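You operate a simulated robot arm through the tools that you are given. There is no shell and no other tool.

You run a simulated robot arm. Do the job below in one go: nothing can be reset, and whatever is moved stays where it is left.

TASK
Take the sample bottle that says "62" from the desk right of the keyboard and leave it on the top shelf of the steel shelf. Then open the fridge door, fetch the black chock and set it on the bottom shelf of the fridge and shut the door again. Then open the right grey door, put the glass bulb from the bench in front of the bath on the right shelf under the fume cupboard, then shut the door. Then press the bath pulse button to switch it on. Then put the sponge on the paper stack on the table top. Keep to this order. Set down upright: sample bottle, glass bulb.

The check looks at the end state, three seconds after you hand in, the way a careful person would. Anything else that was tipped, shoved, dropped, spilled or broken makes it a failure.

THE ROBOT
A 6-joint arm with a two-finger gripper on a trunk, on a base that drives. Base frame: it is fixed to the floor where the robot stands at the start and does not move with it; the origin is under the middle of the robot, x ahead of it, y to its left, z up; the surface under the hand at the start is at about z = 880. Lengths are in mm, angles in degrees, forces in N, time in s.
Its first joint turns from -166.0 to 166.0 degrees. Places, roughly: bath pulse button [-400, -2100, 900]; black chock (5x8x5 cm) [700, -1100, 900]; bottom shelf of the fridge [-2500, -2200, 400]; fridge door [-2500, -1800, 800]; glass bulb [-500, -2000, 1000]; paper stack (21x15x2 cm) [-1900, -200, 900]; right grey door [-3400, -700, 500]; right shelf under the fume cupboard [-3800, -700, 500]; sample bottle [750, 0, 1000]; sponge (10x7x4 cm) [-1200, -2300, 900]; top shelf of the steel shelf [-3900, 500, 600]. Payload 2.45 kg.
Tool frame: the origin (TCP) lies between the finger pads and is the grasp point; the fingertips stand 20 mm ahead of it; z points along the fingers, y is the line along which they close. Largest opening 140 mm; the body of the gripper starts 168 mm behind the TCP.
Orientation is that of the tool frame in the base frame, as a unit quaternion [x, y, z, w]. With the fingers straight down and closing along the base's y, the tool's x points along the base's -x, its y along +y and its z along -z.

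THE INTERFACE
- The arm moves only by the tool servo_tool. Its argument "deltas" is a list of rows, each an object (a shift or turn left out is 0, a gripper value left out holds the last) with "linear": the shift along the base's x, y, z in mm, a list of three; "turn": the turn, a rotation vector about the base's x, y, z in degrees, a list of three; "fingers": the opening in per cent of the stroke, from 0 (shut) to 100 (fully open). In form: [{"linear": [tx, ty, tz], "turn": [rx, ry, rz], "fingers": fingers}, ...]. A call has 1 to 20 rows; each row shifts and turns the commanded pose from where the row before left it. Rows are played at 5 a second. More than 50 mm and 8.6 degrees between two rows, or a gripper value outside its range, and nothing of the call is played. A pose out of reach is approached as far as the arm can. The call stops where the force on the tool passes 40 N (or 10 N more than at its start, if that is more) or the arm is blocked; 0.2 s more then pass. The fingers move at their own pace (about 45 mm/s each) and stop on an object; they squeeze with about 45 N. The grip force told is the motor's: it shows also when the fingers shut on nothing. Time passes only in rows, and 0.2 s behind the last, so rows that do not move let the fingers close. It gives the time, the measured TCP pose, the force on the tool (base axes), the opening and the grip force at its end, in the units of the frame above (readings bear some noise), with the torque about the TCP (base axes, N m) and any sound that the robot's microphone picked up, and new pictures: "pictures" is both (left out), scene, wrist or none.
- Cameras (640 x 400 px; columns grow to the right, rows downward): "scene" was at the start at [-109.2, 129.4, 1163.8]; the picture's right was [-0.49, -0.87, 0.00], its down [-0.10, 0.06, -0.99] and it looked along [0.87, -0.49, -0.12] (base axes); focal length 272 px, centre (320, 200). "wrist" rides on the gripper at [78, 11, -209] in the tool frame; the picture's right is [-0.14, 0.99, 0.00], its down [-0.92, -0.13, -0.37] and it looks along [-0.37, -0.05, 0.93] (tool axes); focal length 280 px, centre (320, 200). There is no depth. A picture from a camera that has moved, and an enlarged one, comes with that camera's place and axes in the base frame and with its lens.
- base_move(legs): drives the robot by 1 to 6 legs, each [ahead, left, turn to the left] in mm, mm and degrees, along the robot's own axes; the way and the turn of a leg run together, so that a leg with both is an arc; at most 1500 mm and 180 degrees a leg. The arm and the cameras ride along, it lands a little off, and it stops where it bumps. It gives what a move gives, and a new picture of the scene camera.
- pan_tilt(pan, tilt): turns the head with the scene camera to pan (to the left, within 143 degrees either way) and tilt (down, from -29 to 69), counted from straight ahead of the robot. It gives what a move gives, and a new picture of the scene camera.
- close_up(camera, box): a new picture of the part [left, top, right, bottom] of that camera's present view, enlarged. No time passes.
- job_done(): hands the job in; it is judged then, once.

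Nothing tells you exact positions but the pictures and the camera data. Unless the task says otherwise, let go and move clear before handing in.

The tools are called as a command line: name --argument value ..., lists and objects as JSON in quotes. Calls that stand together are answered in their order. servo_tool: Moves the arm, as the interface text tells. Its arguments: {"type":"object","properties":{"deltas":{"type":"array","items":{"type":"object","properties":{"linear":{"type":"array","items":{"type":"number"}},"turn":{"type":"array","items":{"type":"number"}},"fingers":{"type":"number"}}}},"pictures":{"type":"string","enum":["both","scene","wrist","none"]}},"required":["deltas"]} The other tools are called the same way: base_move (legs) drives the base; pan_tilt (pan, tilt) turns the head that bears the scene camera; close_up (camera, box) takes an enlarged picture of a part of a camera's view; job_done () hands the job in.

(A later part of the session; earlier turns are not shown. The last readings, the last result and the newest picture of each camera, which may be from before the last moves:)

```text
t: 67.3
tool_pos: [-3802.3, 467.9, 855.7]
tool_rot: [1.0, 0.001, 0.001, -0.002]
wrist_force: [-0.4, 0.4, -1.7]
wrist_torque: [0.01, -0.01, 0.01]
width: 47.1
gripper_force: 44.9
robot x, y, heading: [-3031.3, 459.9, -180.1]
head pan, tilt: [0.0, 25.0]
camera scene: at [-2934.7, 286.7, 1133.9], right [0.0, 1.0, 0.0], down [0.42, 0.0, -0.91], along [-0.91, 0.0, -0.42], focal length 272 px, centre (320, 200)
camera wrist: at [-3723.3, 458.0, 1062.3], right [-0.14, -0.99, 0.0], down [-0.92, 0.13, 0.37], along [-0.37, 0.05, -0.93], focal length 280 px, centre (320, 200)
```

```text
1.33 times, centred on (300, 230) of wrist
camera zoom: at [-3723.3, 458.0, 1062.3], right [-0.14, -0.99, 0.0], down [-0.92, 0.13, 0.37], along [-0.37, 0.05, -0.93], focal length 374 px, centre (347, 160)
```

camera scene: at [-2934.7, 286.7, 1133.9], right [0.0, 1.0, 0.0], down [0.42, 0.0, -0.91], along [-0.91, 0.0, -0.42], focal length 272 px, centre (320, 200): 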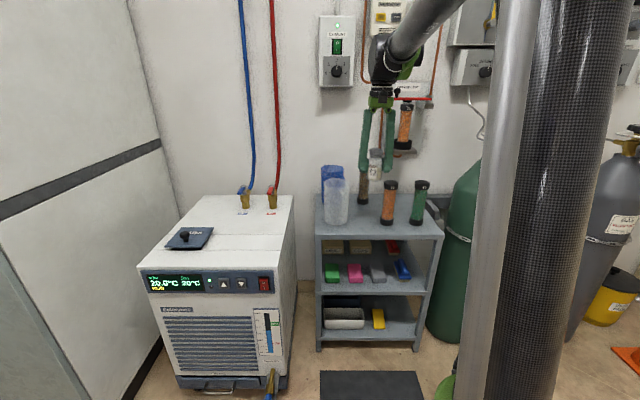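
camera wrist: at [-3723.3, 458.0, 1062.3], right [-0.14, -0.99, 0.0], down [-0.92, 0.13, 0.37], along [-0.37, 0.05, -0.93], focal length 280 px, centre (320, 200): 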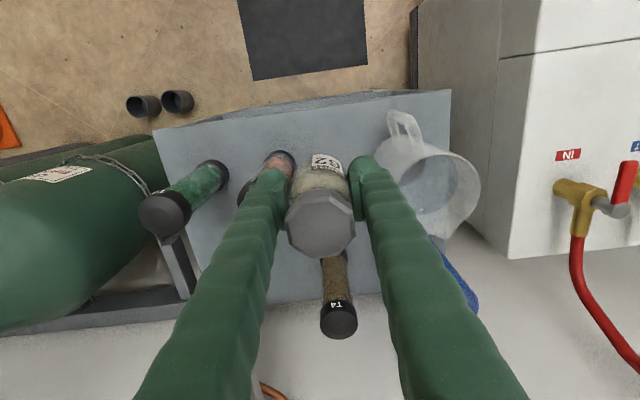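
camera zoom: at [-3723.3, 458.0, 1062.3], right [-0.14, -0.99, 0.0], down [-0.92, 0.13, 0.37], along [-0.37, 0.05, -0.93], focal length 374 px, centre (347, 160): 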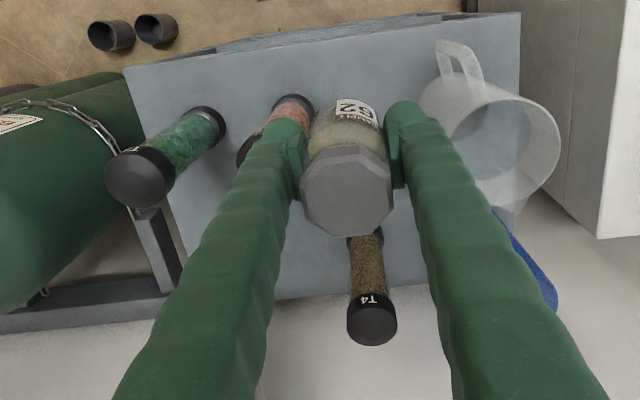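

T2 stands where it was and the bottle is still upright. I'll turn the gripper 90° so the fingers close front-to-back, which leaves about 35 mm or more on each side in the gap at (−3803, 455).

servo_tool --deltas '[{"linear": [0, 0, 40], "turn": [0, 0, 8.2]}, {"turn": [0, 0, 8.2]}, {"turn": [0, 0, 8.2]}, {"turn": [0, 0, 8.2]}, {"turn": [0, 0, 8.2]}, {"turn": [0, 0, 8.2]}, {"turn": [0, 0, 8.2]}, {"turn": [0, 0, 8.2]}, {"turn": [0, 0, 8.2]}, {"turn": [0, 0, 8.2]}, {"linear": [-1, -13, 0], "turn": [0, 0, 8]}, {}]' --pictures "both"

close_up --camera "scene" --box '[310, 100, 450, 240]'

```text
t: 69.9
tool_pos: [-3803.7, 455.0, 894.5]
tool_rot: [0.705, 0.709, 0.0, -0.001]
wrist_force: [-0.3, 0.2, -0.9]
wrist_torque: [0.02, 0.02, 0.01]
width: 46.9
gripper_force: 44.9
robot x, y, heading: [-3034.6, 462.4, -180.1]
head pan, tilt: [0.0, 25.0]
camera scene: at [-2934.7, 286.7, 1133.9], right [0.0, 1.0, 0.0], down [0.42, 0.0, -0.91], along [-0.91, 0.0, -0.42], focal length 272 px, centre (320, 200)
camera wrist: at [-3792.7, 534.4, 1104.0], right [0.99, -0.13, 0.0], down [-0.12, -0.92, 0.37], along [-0.05, -0.37, -0.93], focal length 280 px, centre (320, 200)
```

scene: 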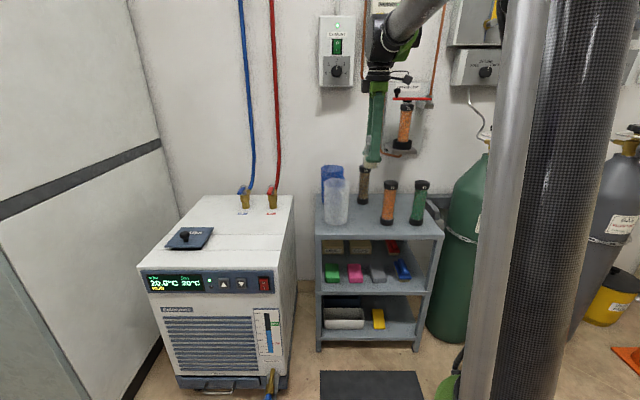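
wrist: 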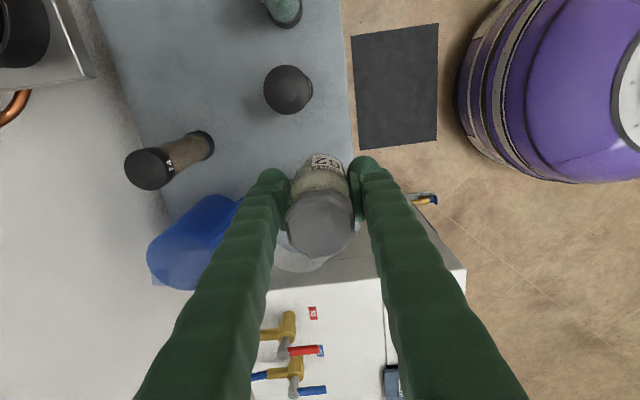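

```text
2.86 times, centred on (380, 170) of scene
camera zoom: at [-2934.7, 286.7, 1133.9], right [0.0, 1.0, 0.0], down [0.42, 0.0, -0.91], along [-0.91, 0.0, -0.42], focal length 778 px, centre (149, 286)
```

zoom: 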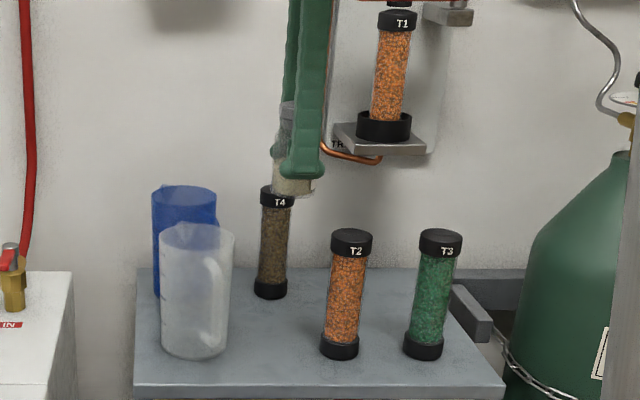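

From this side T2's cap measures at (−3827, 536), so the gap between it and the jug is centred near y 452. I'll descend to just above the board.

servo_tool --deltas '[{"linear": [2, -2, -40]}, {"linear": [0, 0, -45]}, {"linear": [0, 0, -45]}, {"linear": [0, 0, -45]}, {"linear": [0, 0, -25]}, {}]' --pictures "both"

close_up --camera "scene" --box '[310, 130, 450, 240]'

```text
t: 71.3
tool_pos: [-3801.7, 455.1, 695.4]
tool_rot: [0.706, 0.708, 0.0, -0.001]
wrist_force: [0.2, 0.2, -1.3]
wrist_torque: [0.01, -0.02, -0.01]
width: 46.9
gripper_force: 45.1
robot x, y, heading: [-3032.5, 462.6, -179.8]
head pan, tilt: [0.0, 25.0]
camera scene: at [-2934.7, 286.7, 1133.9], right [0.0, 1.0, 0.0], down [0.42, 0.0, -0.91], along [-0.91, 0.0, -0.42], focal length 272 px, centre (320, 200)
camera wrist: at [-3789.7, 533.4, 904.2], right [0.99, -0.14, 0.0], down [-0.13, -0.92, 0.37], along [-0.05, -0.37, -0.93], focal length 280 px, centre (320, 200)
```

scene: 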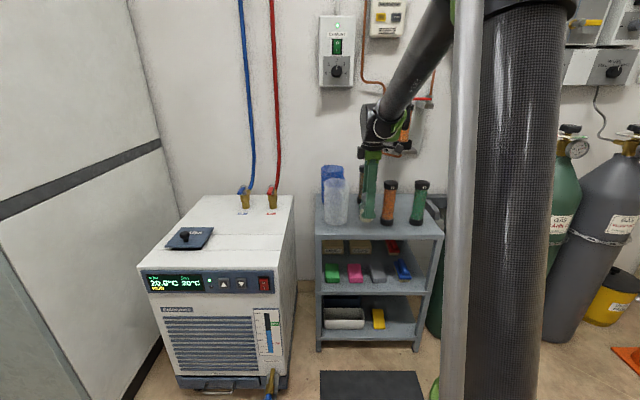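
wrist: 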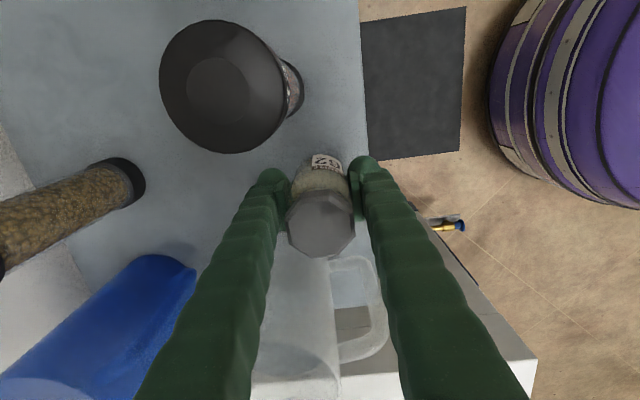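

```text
3.64 times, centred on (380, 185) of scene
camera zoom: at [-2934.7, 286.7, 1133.9], right [0.0, 1.0, 0.0], down [0.42, 0.0, -0.91], along [-0.91, 0.0, -0.42], focal length 990 px, centre (102, 254)
```

zoom: 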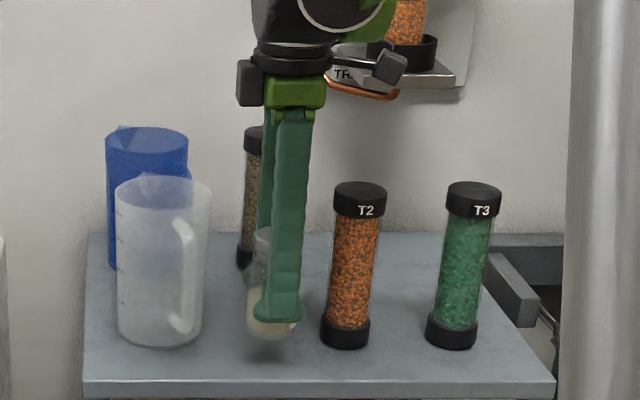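

The bottle hangs about 25–30 mm above the board with clear space all round. I'll lower it slowly until it touches.

servo_tool --deltas '[{"linear": [0, 0, -10]}, {"linear": [0, 0, -8]}, {"linear": [0, 0, -4]}, {"linear": [0, 0, -3]}, {"linear": [0, 0, -2]}, {"linear": [0, 0, -2]}, {}]' --pictures "wrist"

close_up --camera "scene" --box '[330, 180, 410, 240]'

```text
t: 72.9
tool_pos: [-3802.8, 453.9, 667.3]
tool_rot: [0.706, 0.708, -0.001, 0.0]
wrist_force: [-1.9, 0.5, 11.2]
wrist_torque: [-0.09, -0.01, -0.01]
width: 47.1
gripper_force: 45.6
robot x, y, heading: [-3029.5, 466.7, -179.6]
head pan, tilt: [0.0, 25.0]
camera wrist: at [-3790.2, 532.5, 875.5], right [0.99, -0.14, 0.0], down [-0.13, -0.92, 0.37], along [-0.05, -0.37, -0.93], focal length 280 px, centre (320, 200)
```

wrist: 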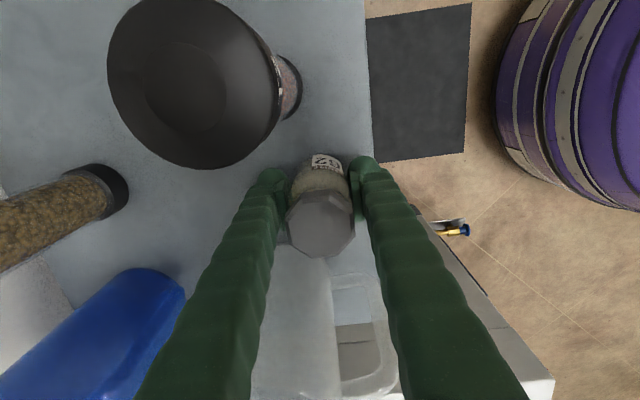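

```text
6.67 times, centred on (370, 210) of scene
camera zoom: at [-2934.4, 286.6, 1133.9], right [0.0, 1.0, 0.0], down [0.42, 0.0, -0.91], along [-0.91, 0.0, -0.42], focal length 1815 px, centre (-13, 133)
```

zoom: 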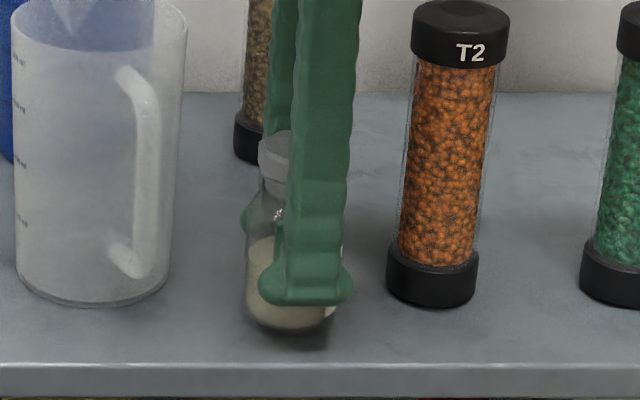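

The bottle is touching the board with about 10 N. I'll open the fingers and rise straight up.

servo_tool --deltas '[{"fingers": 60}, {}, {}, {}]' --pictures "wrist"

servo_tool --deltas '[{"linear": [0, 0, 15]}, {"linear": [0, 0, 30]}, {"linear": [0, 0, 40]}, {"linear": [0, 0, 45]}, {"linear": [0, 0, 45]}, {"linear": [0, 0, 45]}, {}]' --pictures "both"

```text
t: 73.9
tool_pos: [-3802.1, 452.5, 666.5]
tool_rot: [0.707, 0.708, -0.001, -0.002]
wrist_force: [0.1, -0.2, -0.1]
wrist_torque: [0.0, -0.01, 0.03]
width: 83.8
gripper_force: 0.1
robot x, y, heading: [-3033.0, 461.5, -179.9]
head pan, tilt: [0.0, 25.0]
camera wrist: at [-3790.3, 532.6, 875.2], right [0.99, -0.14, 0.0], down [-0.13, -0.92, 0.37], along [-0.05, -0.37, -0.93], focal length 280 px, centre (320, 200)
```

wrist: 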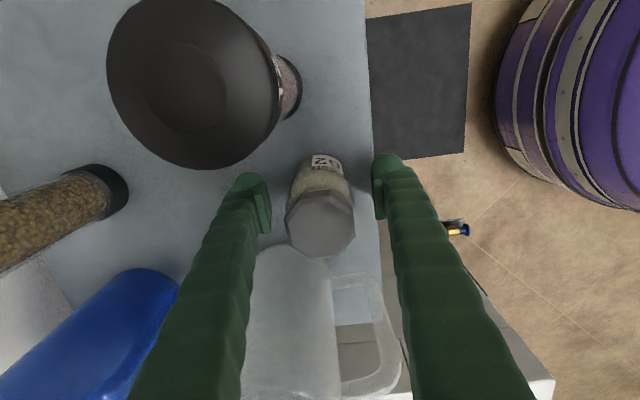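

```text
t: 75.5
tool_pos: [-3801.2, 453.2, 886.2]
tool_rot: [0.706, 0.708, -0.001, -0.001]
wrist_force: [-0.1, 0.0, 1.4]
wrist_torque: [0.01, -0.02, -0.01]
width: 83.7
gripper_force: 0.1
robot x, y, heading: [-3031.9, 458.3, -179.5]
head pan, tilt: [0.0, 25.0]
camera scene: at [-2934.7, 286.7, 1133.9], right [0.0, 1.0, 0.0], down [0.42, 0.0, -0.91], along [-0.91, 0.0, -0.42], focal length 272 px, centre (320, 200)
camera wrist: at [-3789.5, 531.4, 1094.6], right [0.99, -0.14, 0.0], down [-0.13, -0.92, 0.37], along [-0.05, -0.37, -0.93], focal length 280 px, centre (320, 200)
```

scene: 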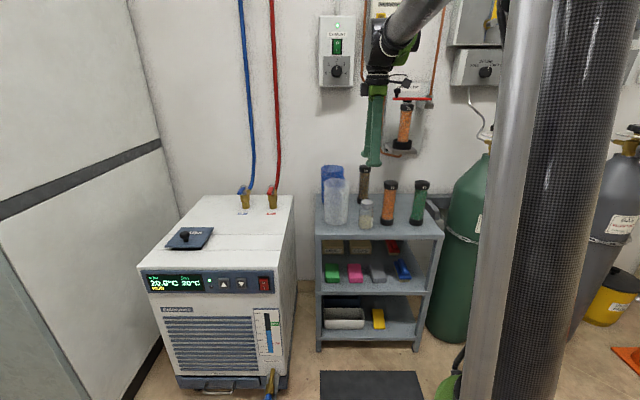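
wrist: 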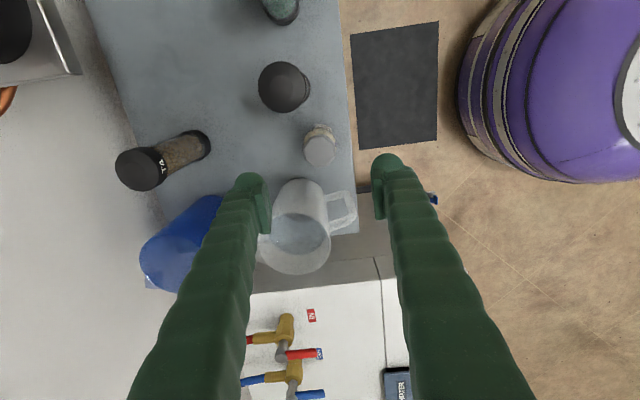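

Bottle "62" is standing upright on the top shelf with its neighbours undisturbed. Next is the fridge, so I'll tuck the arm and drive back to face its front.

servo_tool --deltas '[{"linear": [0, 0, 48]}, {"linear": [0, 0, 48]}, {"linear": [0, 0, 48]}, {"linear": [47, 0, 15]}, {"linear": [47, 0, 15]}, {"linear": [47, 0, 15]}, {"linear": [47, 0, 15]}, {"linear": [47, 0, 0]}, {"linear": [47, 0, 0]}, {"linear": [47, 0, 0]}, {"linear": [47, 0, 0]}, {}]' --pictures "none"

pan_tilt --pan 70 --tilt 15

```text
t: 78.1
tool_pos: [-3423.5, 457.0, 1089.9]
tool_rot: [0.706, 0.708, 0.0, -0.001]
wrist_force: [-0.2, 0.4, 0.7]
wrist_torque: [-0.02, 0.0, 0.0]
width: 83.9
gripper_force: 0.2
robot x, y, heading: [-3035.2, 461.9, -179.8]
head pan, tilt: [0.0, 25.0]
```

```text
t: 79.5
tool_pos: [-3424.0, 456.6, 1091.4]
tool_rot: [0.707, 0.707, -0.001, 0.001]
wrist_force: [0.2, -0.9, -0.2]
wrist_torque: [0.03, -0.01, -0.01]
width: 84.1
gripper_force: 0.0
robot x, y, heading: [-3033.9, 458.6, -179.7]
head pan, tilt: [70.0, 15.0]
camera scene: at [-2874.2, 199.0, 1150.1], right [-0.94, 0.34, 0.0], down [0.09, 0.24, -0.97], along [-0.33, -0.91, -0.26], focal length 272 px, centre (320, 200)
```

scene: 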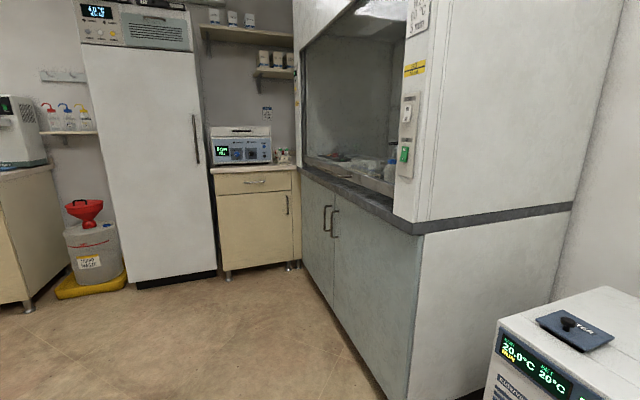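

The fridge front is at about y −1940, from x −2200 (hinge side) to −2765, with a vertical handle near x −2715 at z 900–1230. I'll drive to stand in front of it, facing −y.

base_move --legs '[[-320, 0, 0], [0, 1450, 0], [0, 0, 90]]'

pan_tilt --pan 0 --tilt 10

```text
t: 92.2
tool_pos: [-2698.3, -1374.3, 1091.1]
tool_rot: [0.006, 1.0, -0.001, 0.0]
wrist_force: [-0.1, -0.3, 0.5]
wrist_torque: [0.04, 0.01, 0.01]
width: 83.9
gripper_force: 0.2
robot x, y, heading: [-2697.5, -981.2, -91.0]
head pan, tilt: [70.0, 15.0]
camera scene: at [-2433.0, -827.8, 1150.1], right [-0.35, -0.94, 0.0], down [-0.24, 0.09, -0.97], along [0.9, -0.34, -0.26], focal length 272 px, centre (320, 200)
```

scene: 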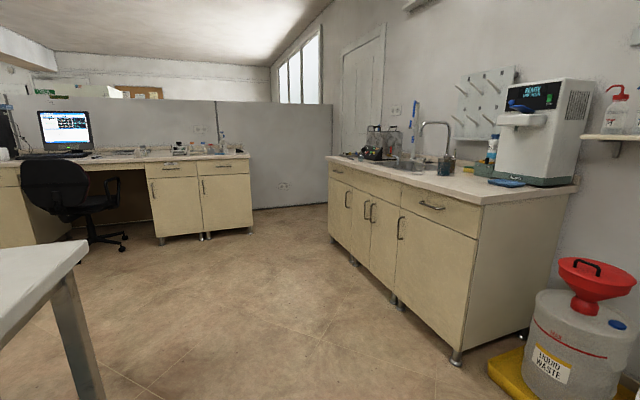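

```text
t: 93.6
tool_pos: [-2698.8, -1372.4, 1089.0]
tool_rot: [0.007, 1.0, -0.001, -0.001]
wrist_force: [0.1, 0.3, 0.8]
wrist_torque: [0.0, 0.0, -0.01]
width: 83.7
gripper_force: 0.0
robot x, y, heading: [-2697.9, -985.1, -90.9]
head pan, tilt: [0.0, 10.0]
camera scene: at [-2521.5, -887.7, 1158.3], right [-1.0, 0.01, 0.0], down [0.0, 0.17, -0.98], along [-0.01, -0.98, -0.17], focal length 272 px, centre (320, 200)
```

scene: 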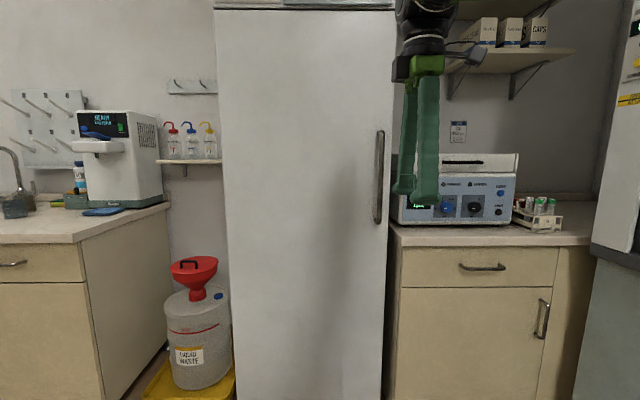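

The handle is on the right edge of the door (x ≈ −2740, z ≈ 900–1235), with the hinge on the left. I'll swing the gripper back in line and pitch it to point horizontally at the fridge, closing sideways on the vertical bar.

servo_tool --deltas '[{"turn": [0, 0, -8.2]}, {"turn": [0, 0, -8.2]}, {"turn": [0, 0, -8.2]}, {"turn": [0, 0, -8.2]}, {"turn": [0, 0, -8.2]}, {"turn": [0, 0, -8.2]}, {"turn": [0, 0, -8.2]}, {"turn": [0, 0, -8.2]}, {"turn": [0, 0, -8.2]}, {"turn": [0, 0, -8.2]}, {"turn": [0, 0, -8.0], "fingers": 100}, {}]' --pictures "none"

servo_tool --deltas '[{"linear": [0, -10, 0], "turn": [-8.2, 0, 0]}, {"linear": [0, -10, 0], "turn": [-8.2, 0, 0]}, {"linear": [0, -10, 0], "turn": [-8.2, 0, 0]}, {"linear": [0, -10, 0], "turn": [-8.2, 0, 0]}, {"linear": [0, -10, 0], "turn": [-8.2, 0, 0]}, {"linear": [0, -10, 0], "turn": [-8.2, 0, 0]}, {"linear": [0, -10, 0], "turn": [-8.2, 0, 0]}, {"linear": [0, -10, 0], "turn": [-8.2, 0, 0]}, {"linear": [0, -10, 0], "turn": [-8.2, 0, 0]}, {"linear": [0, -10, 0], "turn": [-8.2, 0, 0]}, {"linear": [0, -10, 0], "turn": [-8.0, 0, 0]}, {}]' --pictures "both"

```text
t: 96.2
tool_pos: [-2697.3, -1374.1, 1090.4]
tool_rot: [0.712, 0.702, 0.0, 0.0]
wrist_force: [0.1, -0.9, 0.2]
wrist_torque: [-0.02, 0.02, -0.04]
width: 136.9
gripper_force: 0.0
robot x, y, heading: [-2695.8, -985.2, -90.9]
head pan, tilt: [0.0, 10.0]
```

```text
t: 98.8
tool_pos: [-2698.0, -1488.0, 1091.0]
tool_rot: [0.502, 0.497, -0.497, 0.504]
wrist_force: [0.3, 0.1, 0.3]
wrist_torque: [-0.01, -0.03, -0.03]
width: 140.2
gripper_force: 0.1
out of reach, approached as far as the arm can: row 10
robot x, y, heading: [-2695.9, -980.2, -90.7]
head pan, tilt: [0.0, 10.0]
camera scene: at [-2521.5, -887.5, 1158.3], right [-1.0, 0.01, 0.0], down [0.0, 0.17, -0.98], along [-0.01, -0.98, -0.17], focal length 272 px, centre (320, 200)
camera wrist: at [-2685.2, -1278.0, 1012.4], right [0.99, 0.0, 0.15], down [-0.14, 0.37, 0.92], along [-0.05, -0.93, 0.37], focal length 280 px, centre (320, 200)
```

scene: 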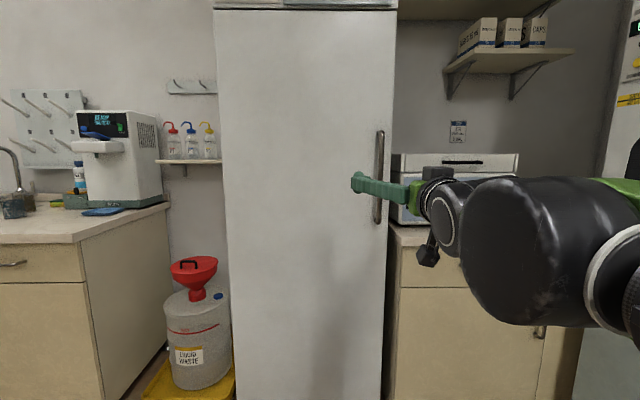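
wrist: 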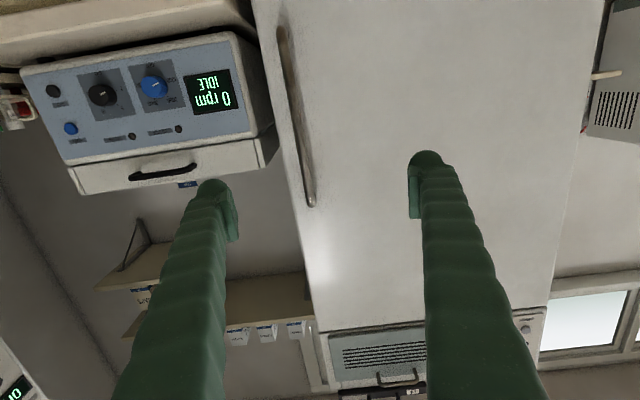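

Combining the two cameras puts the handle at about (−2733, −1810), spanning z 916–1232. I'll narrow the fingers to about 80 mm, line up and approach to 110 mm short of it.

servo_tool --deltas '[{"linear": [-35, 0, 0], "fingers": 57}, {"linear": [0, -45, 0]}, {"linear": [0, -45, 0]}, {"linear": [0, -45, 0]}, {"linear": [0, -45, 0]}, {"linear": [0, -30, 0]}, {}]' --pictures "both"

```text
t: 100.4
tool_pos: [-2733.5, -1698.4, 1091.8]
tool_rot: [0.504, 0.496, -0.498, 0.502]
wrist_force: [0.3, 0.7, 0.9]
wrist_torque: [0.02, -0.01, 0.02]
width: 79.7
gripper_force: 0.1
out of reach, approached as far as the arm can: row 1
robot x, y, heading: [-2694.8, -983.3, -90.7]
head pan, tilt: [0.0, 10.0]
camera scene: at [-2521.5, -887.6, 1158.3], right [-1.0, 0.01, 0.0], down [0.0, 0.17, -0.98], along [-0.01, -0.98, -0.17], focal length 272 px, centre (320, 200)
camera wrist: at [-2720.2, -1489.2, 1013.8], right [0.99, 0.0, 0.15], down [-0.14, 0.37, 0.92], along [-0.06, -0.93, 0.36], focal length 280 px, centre (320, 200)
```

scene: 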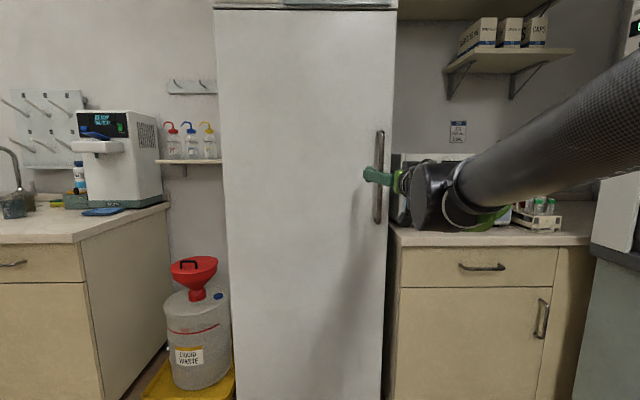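
wrist: 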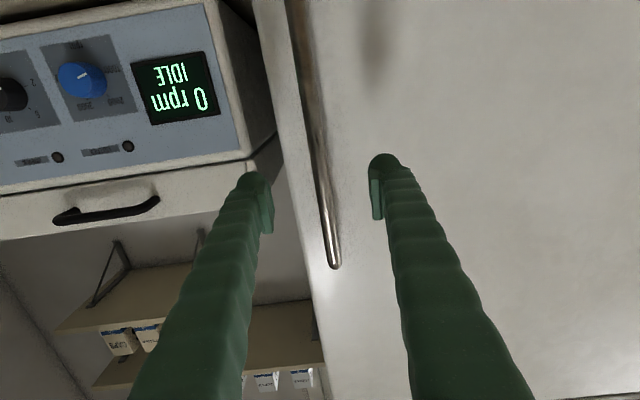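

The handle lines up midway between the fingers. I'll advance so the bar sits between the pads and close on it.

servo_tool --deltas '[{"linear": [-2, -40, 0]}, {"linear": [0, -40, 0]}, {"linear": [0, -26, 0]}, {}]' --pictures "both"

```text
t: 101.4
tool_pos: [-2737.9, -1805.5, 1090.9]
tool_rot: [0.503, 0.496, -0.497, 0.503]
wrist_force: [-0.2, 0.0, -0.4]
wrist_torque: [0.01, 0.01, 0.0]
width: 80.0
gripper_force: 0.0
robot x, y, heading: [-2697.5, -983.3, -90.7]
head pan, tilt: [0.0, 10.0]
camera scene: at [-2521.5, -887.7, 1158.3], right [-1.0, 0.01, 0.0], down [0.0, 0.17, -0.98], along [-0.01, -0.98, -0.17], focal length 272 px, centre (320, 200)
camera wrist: at [-2724.5, -1595.6, 1012.0], right [0.99, 0.0, 0.15], down [-0.14, 0.37, 0.92], along [-0.06, -0.93, 0.36], focal length 280 px, centre (320, 200)
```

scene: 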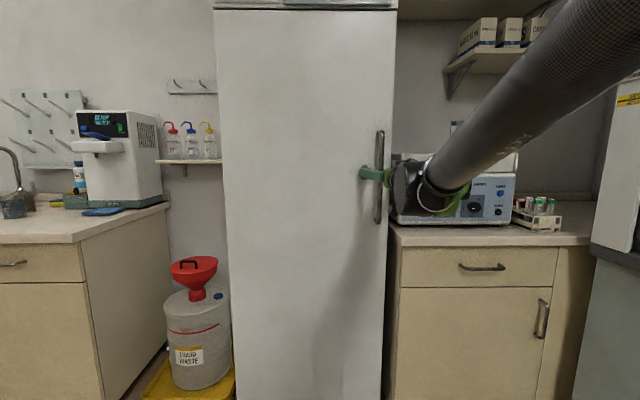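
wrist: 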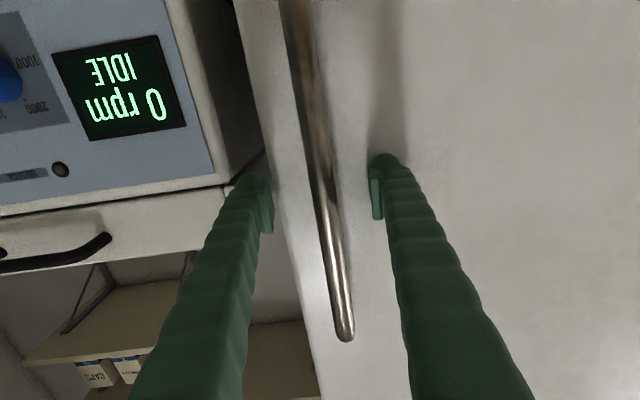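

servo_tool --deltas '[{"fingers": 0}, {}, {}, {}, {}, {}]' --pictures "both"

```text
t: 102.8
tool_pos: [-2733.8, -1804.7, 1090.8]
tool_rot: [0.503, 0.497, -0.497, 0.504]
wrist_force: [32.7, -3.2, 1.8]
wrist_torque: [0.02, 0.91, -0.66]
width: 11.9
gripper_force: 38.6
robot x, y, heading: [-2695.6, -979.9, -90.9]
head pan, tilt: [0.0, 10.0]
camera scene: at [-2520.0, -887.6, 1158.0], right [-1.0, 0.01, 0.0], down [0.0, 0.17, -0.98], along [-0.01, -0.98, -0.17], focal length 272 px, centre (320, 200)
camera wrist: at [-2721.3, -1595.5, 1012.1], right [0.99, 0.0, 0.15], down [-0.14, 0.37, 0.92], along [-0.05, -0.93, 0.36], focal length 280 px, centre (320, 200)
```

scene: 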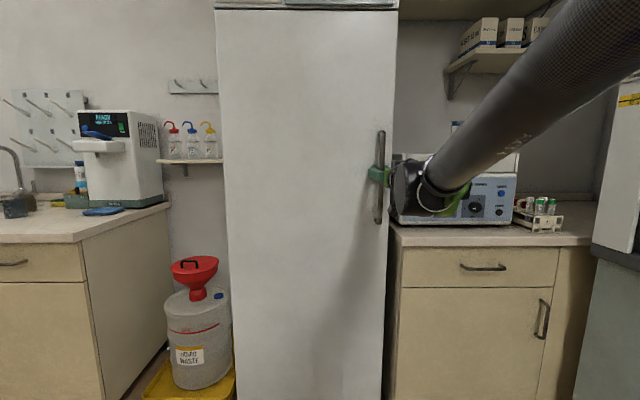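
wrist: 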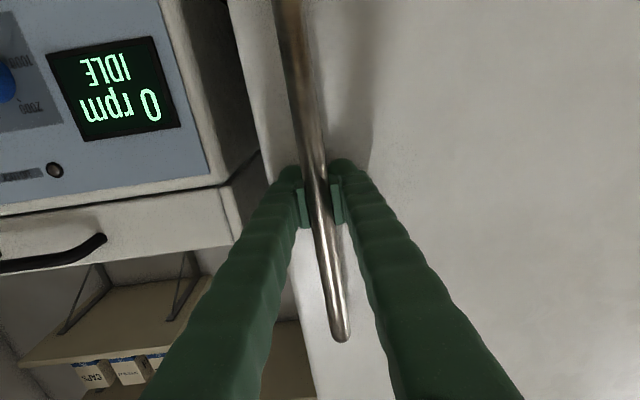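

The bar is gripped (12 mm). I'll ease the side load and pull the door along its hinge arc, turning the gripper with it.

servo_tool --deltas '[{"linear": [4, 0, 0]}, {"linear": [3, 19, 0], "turn": [0, 0, -2]}, {"linear": [3.6, 19, 0], "turn": [0, 0, -2]}, {"linear": [9.2, 37.4, 0], "turn": [0, 0, -4]}, {}]' --pictures "both"

```text
t: 103.8
tool_pos: [-2725.6, -1740.1, 1089.7]
tool_rot: [0.535, 0.462, -0.529, 0.469]
wrist_force: [-6.3, 0.3, -11.7]
wrist_torque: [1.2, 0.93, -0.06]
width: 11.9
gripper_force: 38.8
robot x, y, heading: [-2701.7, -983.6, -91.1]
head pan, tilt: [0.0, 10.0]
stopped in row 4: the force on the tool passed its limit at 51 N (the readings are from after the stop); the commanded pose is now the measured one
camera scene: at [-2522.2, -888.7, 1158.3], right [-1.0, 0.02, 0.0], down [0.0, 0.17, -0.98], along [-0.02, -0.98, -0.17], focal length 272 px, centre (320, 200)
camera wrist: at [-2686.8, -1534.0, 1012.4], right [0.98, -0.13, 0.15], down [-0.09, 0.38, 0.92], along [-0.18, -0.91, 0.36], focal length 280 px, centre (320, 200)
```

scene: 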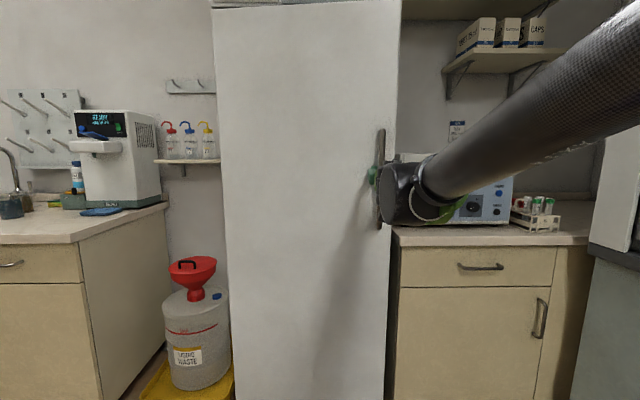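
wrist: 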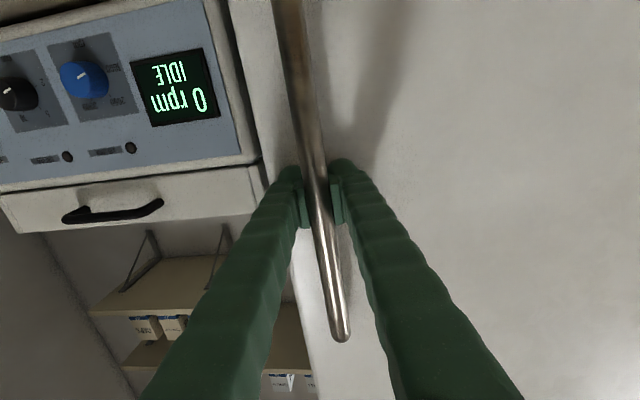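

The door is coming open. I'll continue along the arc in smaller steps.

servo_tool --deltas '[{"linear": [2.6, 9.3, 0], "turn": [0, 0, -1]}, {"linear": [2.6, 9.4, 0], "turn": [0, 0, -1]}, {"linear": [5.8, 18.5, 0], "turn": [0, 0, -2]}, {"linear": [6.5, 18.3, 0], "turn": [0, 0, -2]}, {"linear": [7.1, 18.1, 0], "turn": [0, 0, -2]}, {"linear": [7.8, 17.8, 0], "turn": [0, 0, -2]}, {"linear": [8.3, 17.5, 0], "turn": [0, 0, -2]}, {"linear": [9.0, 17.2, 0], "turn": [0, 0, -2]}, {"linear": [9.5, 16.9, 0], "turn": [0, 0, -2]}, {}]' --pictures "scene"

```text
t: 104.6
tool_pos: [-2719.7, -1702.8, 1090.8]
tool_rot: [0.551, 0.442, -0.547, 0.448]
wrist_force: [-9.1, 1.7, -0.7]
wrist_torque: [0.18, 1.01, 0.33]
width: 11.9
gripper_force: 38.7
robot x, y, heading: [-2701.6, -981.0, -91.1]
head pan, tilt: [0.0, 10.0]
stopped in row 4: the force on the tool passed its limit at 41 N (the readings are from after the stop); the commanded pose is now the measured one
camera scene: at [-2522.6, -888.4, 1158.3], right [-1.0, 0.02, 0.0], down [0.0, 0.17, -0.98], along [-0.02, -0.98, -0.17], focal length 272 px, centre (320, 200)
```

scene: 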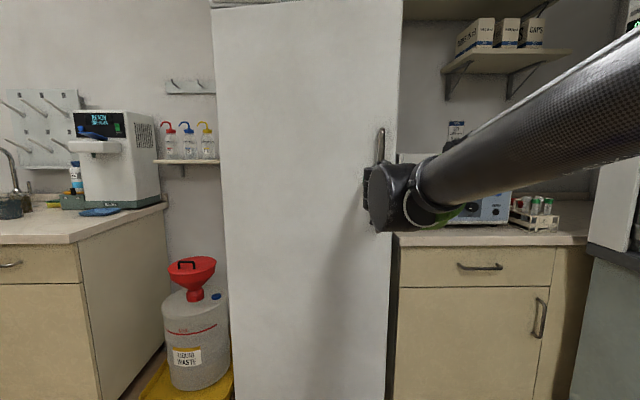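

servo_tool --deltas '[{"linear": [1.2, 4.9, 0], "turn": [0, 0, -0.5]}, {"linear": [1.3, 4.9, 0], "turn": [0, 0, -0.5]}, {"linear": [2.4, 9.7, 0], "turn": [0, 0, -1]}, {"linear": [2.5, 9.7, 0], "turn": [0, 0, -1]}, {"linear": [2.6, 9.6, 0], "turn": [0, 0, -1]}, {"linear": [2.8, 9.6, 0], "turn": [0, 0, -1]}, {"linear": [2.9, 9.5, 0], "turn": [0, 0, -1]}, {"linear": [3.1, 9.5, 0], "turn": [0, 0, -1]}, {"linear": [3.2, 9.5, 0], "turn": [0, 0, -1]}, {"linear": [3.4, 9.4, 0], "turn": [0, 0, -1]}]' --pictures "scene"

```text
t: 106.8
tool_pos: [-2691.8, -1617.2, 1090.2]
tool_rot: [0.584, 0.398, -0.579, 0.405]
wrist_force: [4.6, -0.3, -23.8]
wrist_torque: [-0.32, 1.24, -0.03]
width: 11.8
gripper_force: 39.0
robot x, y, heading: [-2694.5, -981.8, -91.1]
head pan, tilt: [0.0, 10.0]
camera scene: at [-2521.8, -888.9, 1158.3], right [-1.0, 0.02, 0.0], down [0.0, 0.17, -0.98], along [-0.02, -0.98, -0.17], focal length 272 px, centre (320, 200)
```

scene: 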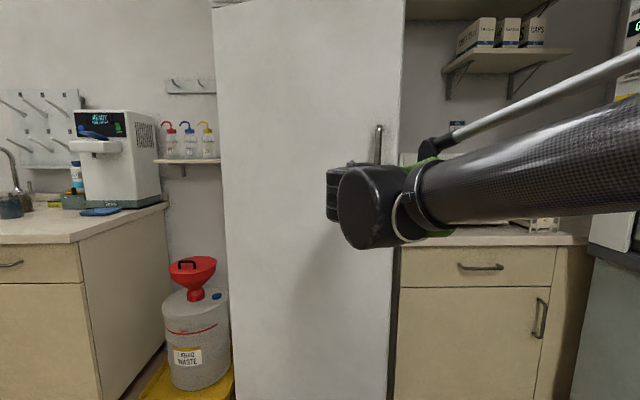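

The arc fits a hinge near (−2180, −1828) with a 554 mm radius, and the door is about 20° open. I'll keep pulling along that arc.

servo_tool --deltas '[{"linear": [2.3, 5.5, -1], "turn": [0, 0, -0.6]}, {"linear": [4.7, 11.1, 0], "turn": [0, 0, -1]}, {"linear": [5, 11, 0], "turn": [0, 0, -1]}, {"linear": [5.2, 10.9, 0], "turn": [0, 0, -1]}, {"linear": [5.4, 10.8, 0], "turn": [0, 0, -1]}, {"linear": [5.7, 10.7, 0], "turn": [0, 0, -1]}, {"linear": [5.9, 10.5, 0], "turn": [0, 0, -1]}, {"linear": [6.1, 10.4, 0], "turn": [0, 0, -1]}, {"linear": [6.4, 10.3, 0], "turn": [0, 0, -1]}, {"linear": [6.6, 10.1, 0], "turn": [0, 0, -1]}, {"linear": [6.8, 10, 0], "turn": [0, 0, -1]}, {}]' --pictures "scene"

```text
t: 107.9
tool_pos: [-2672.4, -1579.0, 1091.3]
tool_rot: [0.595, 0.38, -0.592, 0.388]
wrist_force: [8.4, -4.4, -6.3]
wrist_torque: [0.03, 1.09, -0.37]
width: 11.9
gripper_force: 39.1
robot x, y, heading: [-2697.6, -979.6, -91.2]
head pan, tilt: [0.0, 10.0]
stopped in row 5: the force on the tool passed its limit at 42 N (the readings are from after the stop); the commanded pose is now the measured one
camera scene: at [-2521.5, -888.6, 1158.2], right [-1.0, 0.02, 0.0], down [0.0, 0.17, -0.98], along [-0.02, -0.98, -0.17], focal length 272 px, centre (320, 200)
```

scene: 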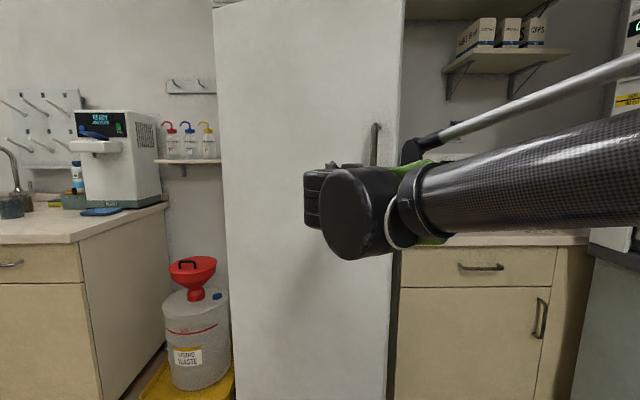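

servo_tool --deltas '[{"linear": [4.0, 7.7, 0], "turn": [0, 0, -0.8]}, {"linear": [4.1, 7.7, 0], "turn": [0, 0, -0.8]}, {"linear": [4.2, 7.6, 0], "turn": [0, 0, -0.8]}, {"linear": [4.35, 7.5, 0], "turn": [0, 0, -0.8]}, {"linear": [4.5, 7.5, 0], "turn": [0, 0, -0.8]}, {"linear": [4.6, 7.4, 0], "turn": [0, 0, -0.8]}, {"linear": [4.7, 7.3, 0], "turn": [0, 0, -0.8]}, {"linear": [4.8, 7.2, 0], "turn": [0, 0, -0.8]}, {"linear": [4.9, 7.2, 0], "turn": [0, 0, -0.8]}, {"linear": [5.0, 7.1, 0], "turn": [0, 0, -0.8]}, {"linear": [5.2, 7.0, 0], "turn": [0, 0, -0.8]}, {"linear": [5.3, 6.9, 0], "turn": [0, 0, -0.8]}, {"linear": [5.4, 6.8, 0], "turn": [0, 0, -0.8]}, {"linear": [5.5, 6.8, 0], "turn": [0, 0, -0.8]}]' --pictures "scene"

```text
t: 109.8
tool_pos: [-2634.6, -1519.8, 1089.8]
tool_rot: [0.616, 0.347, -0.613, 0.353]
wrist_force: [12.6, -8.6, -10.7]
wrist_torque: [0.43, 0.73, -0.57]
width: 11.9
gripper_force: 39.2
robot x, y, heading: [-2698.9, -981.7, -91.3]
head pan, tilt: [0.0, 10.0]
stopped in row 9: the force on the tool passed its limit at 42 N (the readings are from after the stop); the commanded pose is now the measured one
camera scene: at [-2521.1, -889.1, 1158.2], right [-1.0, 0.02, 0.0], down [0.0, 0.17, -0.98], along [-0.02, -0.98, -0.17], focal length 272 px, centre (320, 200)
```

scene: 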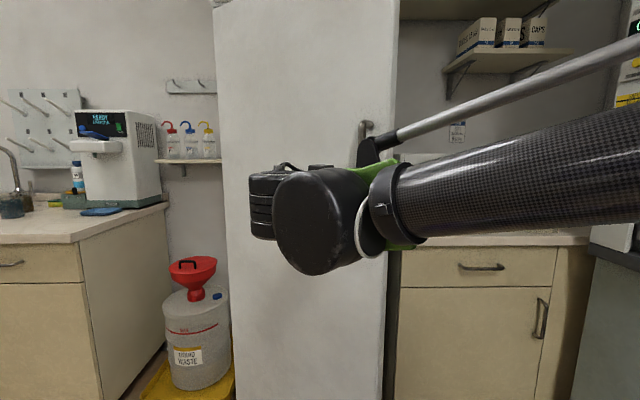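

servo_tool --deltas '[{"linear": [4.0, 1.5, 0], "turn": [0, 0, -0.8]}, {"linear": [5.0, 6.8, 0], "turn": [0, 0, -0.8]}, {"linear": [5.2, 6.7, 0], "turn": [0, 0, -0.8]}, {"linear": [5.4, 6.6, 0], "turn": [0, 0, -0.8]}, {"linear": [5.5, 6.5, 0], "turn": [0, 0, -0.8]}, {"linear": [5.6, 6.4, 0], "turn": [0, 0, -0.8]}, {"linear": [5.7, 6.3, 0], "turn": [0, 0, -0.8]}, {"linear": [5.8, 6.2, 0], "turn": [0, 0, -0.8]}, {"linear": [5.9, 6.1, 0], "turn": [0, 0, -0.8]}, {"linear": [6.0, 6.0, 0], "turn": [0, 0, -0.8]}, {"linear": [6.1, 5.9, 0], "turn": [0, 0, -0.8]}, {"linear": [6.2, 5.8, 0], "turn": [0, 0, -0.8]}]' --pictures "scene"

```text
t: 111.7
tool_pos: [-2593.4, -1468.2, 1091.3]
tool_rot: [0.635, 0.309, -0.633, 0.316]
wrist_force: [-6.8, 6.6, 4.4]
wrist_torque: [0.43, 1.08, 0.15]
width: 12.0
gripper_force: 39.1
robot x, y, heading: [-2700.4, -983.4, -90.9]
head pan, tilt: [0.0, 10.0]
stopped in row 9: the force on the tool passed its limit at 42 N (the readings are from after the stop); the commanded pose is now the measured one
camera scene: at [-2522.2, -887.9, 1158.3], right [-1.0, 0.02, 0.0], down [0.0, 0.17, -0.98], along [-0.02, -0.98, -0.17], focal length 272 px, centre (320, 200)
```

scene: 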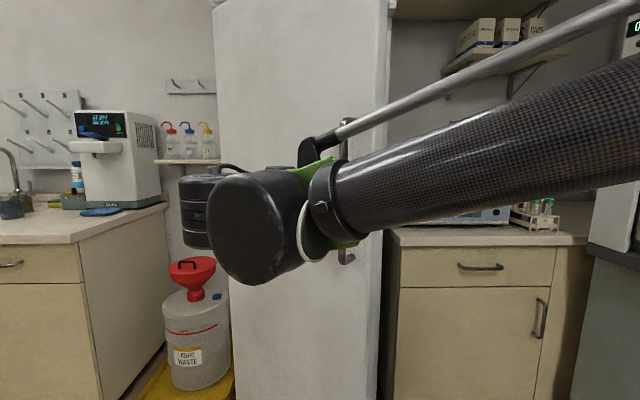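

The door stands about 38° open, leaving a wide gap at its free edge. I'll let go of the handle and back the fingers straight off it.

servo_tool --deltas '[{"fingers": 45}, {}, {}, {"linear": [12, 16, 0]}, {"linear": [18, 24, 0]}, {"linear": [18, 24, 0]}, {"linear": [18, 24, 0]}, {}]' --pictures "both"

```text
t: 113.5
tool_pos: [-2526.1, -1379.7, 1090.7]
tool_rot: [0.635, 0.309, -0.633, 0.317]
wrist_force: [0.3, 0.1, -0.3]
wrist_torque: [0.0, -0.01, -0.03]
width: 62.9
gripper_force: 0.0
robot x, y, heading: [-2696.5, -982.6, -91.1]
head pan, tilt: [0.0, 10.0]
camera scene: at [-2521.9, -888.3, 1158.3], right [-1.0, 0.02, 0.0], down [0.0, 0.17, -0.98], along [-0.02, -0.98, -0.17], focal length 272 px, centre (320, 200)
camera wrist: at [-2389.6, -1220.0, 1011.5], right [0.79, -0.6, 0.15], down [0.12, 0.38, 0.92], along [-0.61, -0.7, 0.37], focal length 280 px, centre (320, 200)
```

scene: 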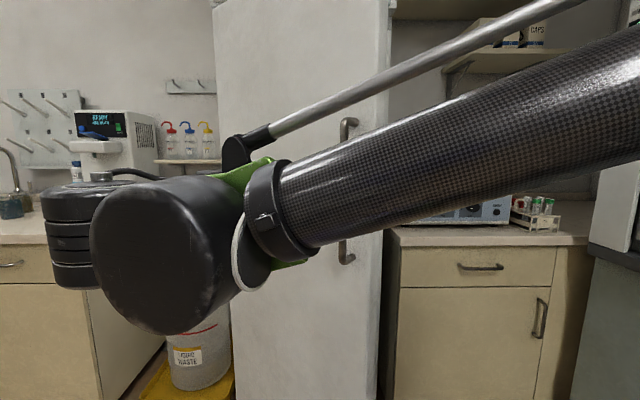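
wrist: 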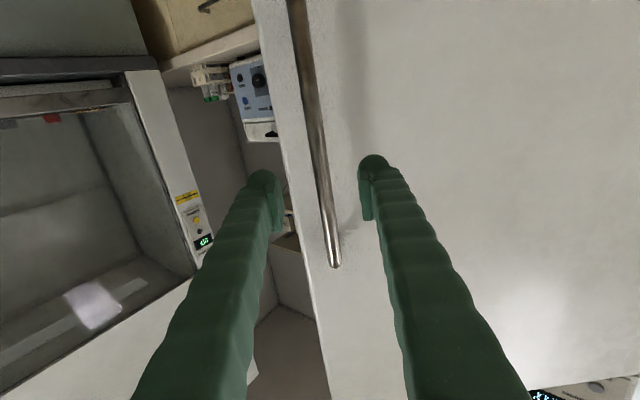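

The door stays where I left it. I'll back the base up, then bring the hand round the door's free edge to push it the rest of the way from inside.

base_move --legs '[[-250, 0, 0]]'

servo_tool --deltas '[{"linear": [-20, -8, 0], "turn": [0, 0, 6], "fingers": 0}, {"linear": [-30, -10, 0], "turn": [0, 0, 6]}, {"linear": [-30, -10, 0], "turn": [0, 0, 6]}, {"linear": [-30, -10, 0], "turn": [0, 0, 6]}, {"linear": [-30, -10, 0], "turn": [0, 0, 6]}, {"linear": [-30, -10, 0], "turn": [0, 0, 6]}, {"linear": [-30, -10, 0], "turn": [0, 0, 2]}, {}]' --pictures "both"

```text
t: 115.3
tool_pos: [-2523.4, -1135.6, 1090.3]
tool_rot: [0.636, 0.309, -0.633, 0.315]
wrist_force: [-1.0, 1.4, -0.9]
wrist_torque: [0.02, -0.02, -0.03]
width: 62.8
gripper_force: 0.1
robot x, y, heading: [-2697.8, -738.4, -91.0]
head pan, tilt: [0.0, 10.0]
camera scene: at [-2517.2, -644.0, 1158.3], right [-1.0, 0.02, 0.0], down [0.0, 0.17, -0.98], along [-0.02, -0.98, -0.17], focal length 272 px, centre (320, 200)
```

scene: 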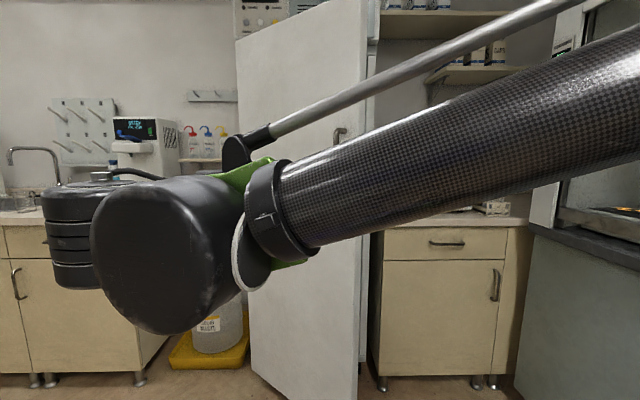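

```text
t: 117.3
tool_pos: [-2583.7, -1232.3, 1091.1]
tool_rot: [0.435, 0.557, -0.43, 0.562]
wrist_force: [0.6, 0.0, -0.8]
wrist_torque: [0.0, -0.01, 0.01]
width: 0.0
gripper_force: 29.9
out of reach, approached as far as the arm can: row 5, 6
robot x, y, heading: [-2698.0, -738.4, -91.0]
head pan, tilt: [0.0, 10.0]
stopped in row 8: the arm was blocked; the commanded pose is now the measured one
camera scene: at [-2517.2, -643.8, 1158.3], right [-1.0, 0.02, 0.0], down [0.0, 0.17, -0.98], along [-0.02, -0.98, -0.17], focal length 272 px, centre (320, 200)
camera wrist: at [-2623.8, -1025.7, 1011.8], right [0.96, 0.25, 0.15], down [-0.23, 0.32, 0.92], along [0.18, -0.91, 0.37], focal length 280 px, centre (320, 200)
```

scene: 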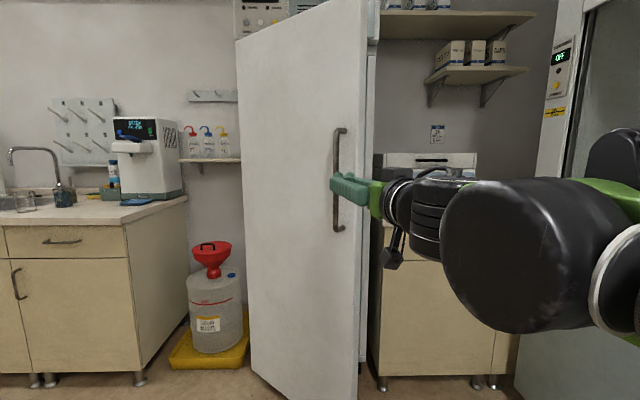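
wrist: 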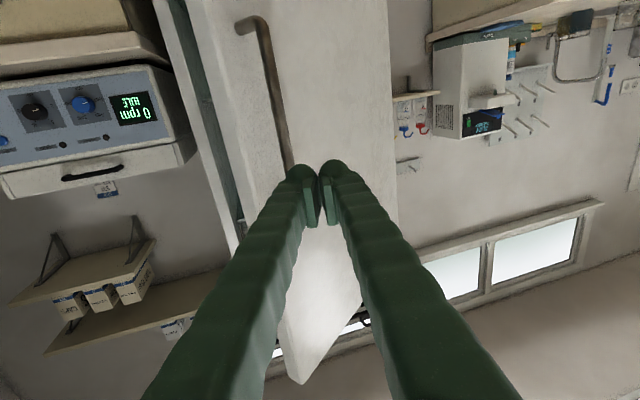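

The hand now points near the door but slightly skewed, because the fold was too tight. I'll straighten it to point along −y while moving it outside the door's free edge.

servo_tool --deltas '[{"linear": [-10, -25, 0], "turn": [0, 0, -4]}, {"linear": [-25, -25, 0], "turn": [0, 0, -4]}, {"linear": [-35, -15, 0], "turn": [0, 0, -4]}, {"linear": [-35, -10, 0], "turn": [0, 0, -2]}, {"linear": [-35, 0, 0]}, {}]' --pictures "both"

```text
t: 118.7
tool_pos: [-2722.5, -1308.6, 1092.2]
tool_rot: [0.5, 0.499, -0.496, 0.505]
wrist_force: [-0.2, 0.8, -0.1]
wrist_torque: [-0.02, 0.02, 0.0]
width: 0.0
gripper_force: 29.3
robot x, y, heading: [-2693.6, -738.8, -91.2]
head pan, tilt: [0.0, 10.0]
camera scene: at [-2517.3, -643.9, 1158.3], right [-1.0, 0.02, 0.0], down [0.0, 0.17, -0.98], along [-0.02, -0.98, -0.17], focal length 272 px, centre (320, 200)
camera wrist: at [-2712.3, -1098.0, 1013.3], right [0.99, 0.01, 0.15], down [-0.14, 0.37, 0.92], along [-0.05, -0.93, 0.37], focal length 280 px, centre (320, 200)
```

scene: 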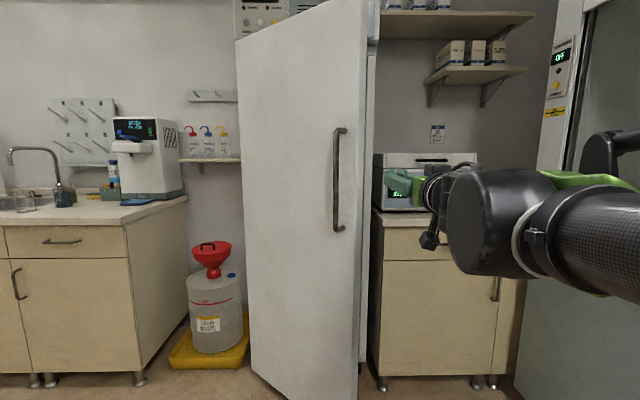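
wrist: 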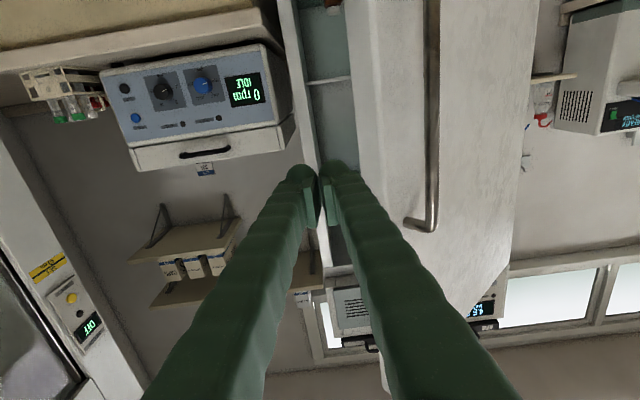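

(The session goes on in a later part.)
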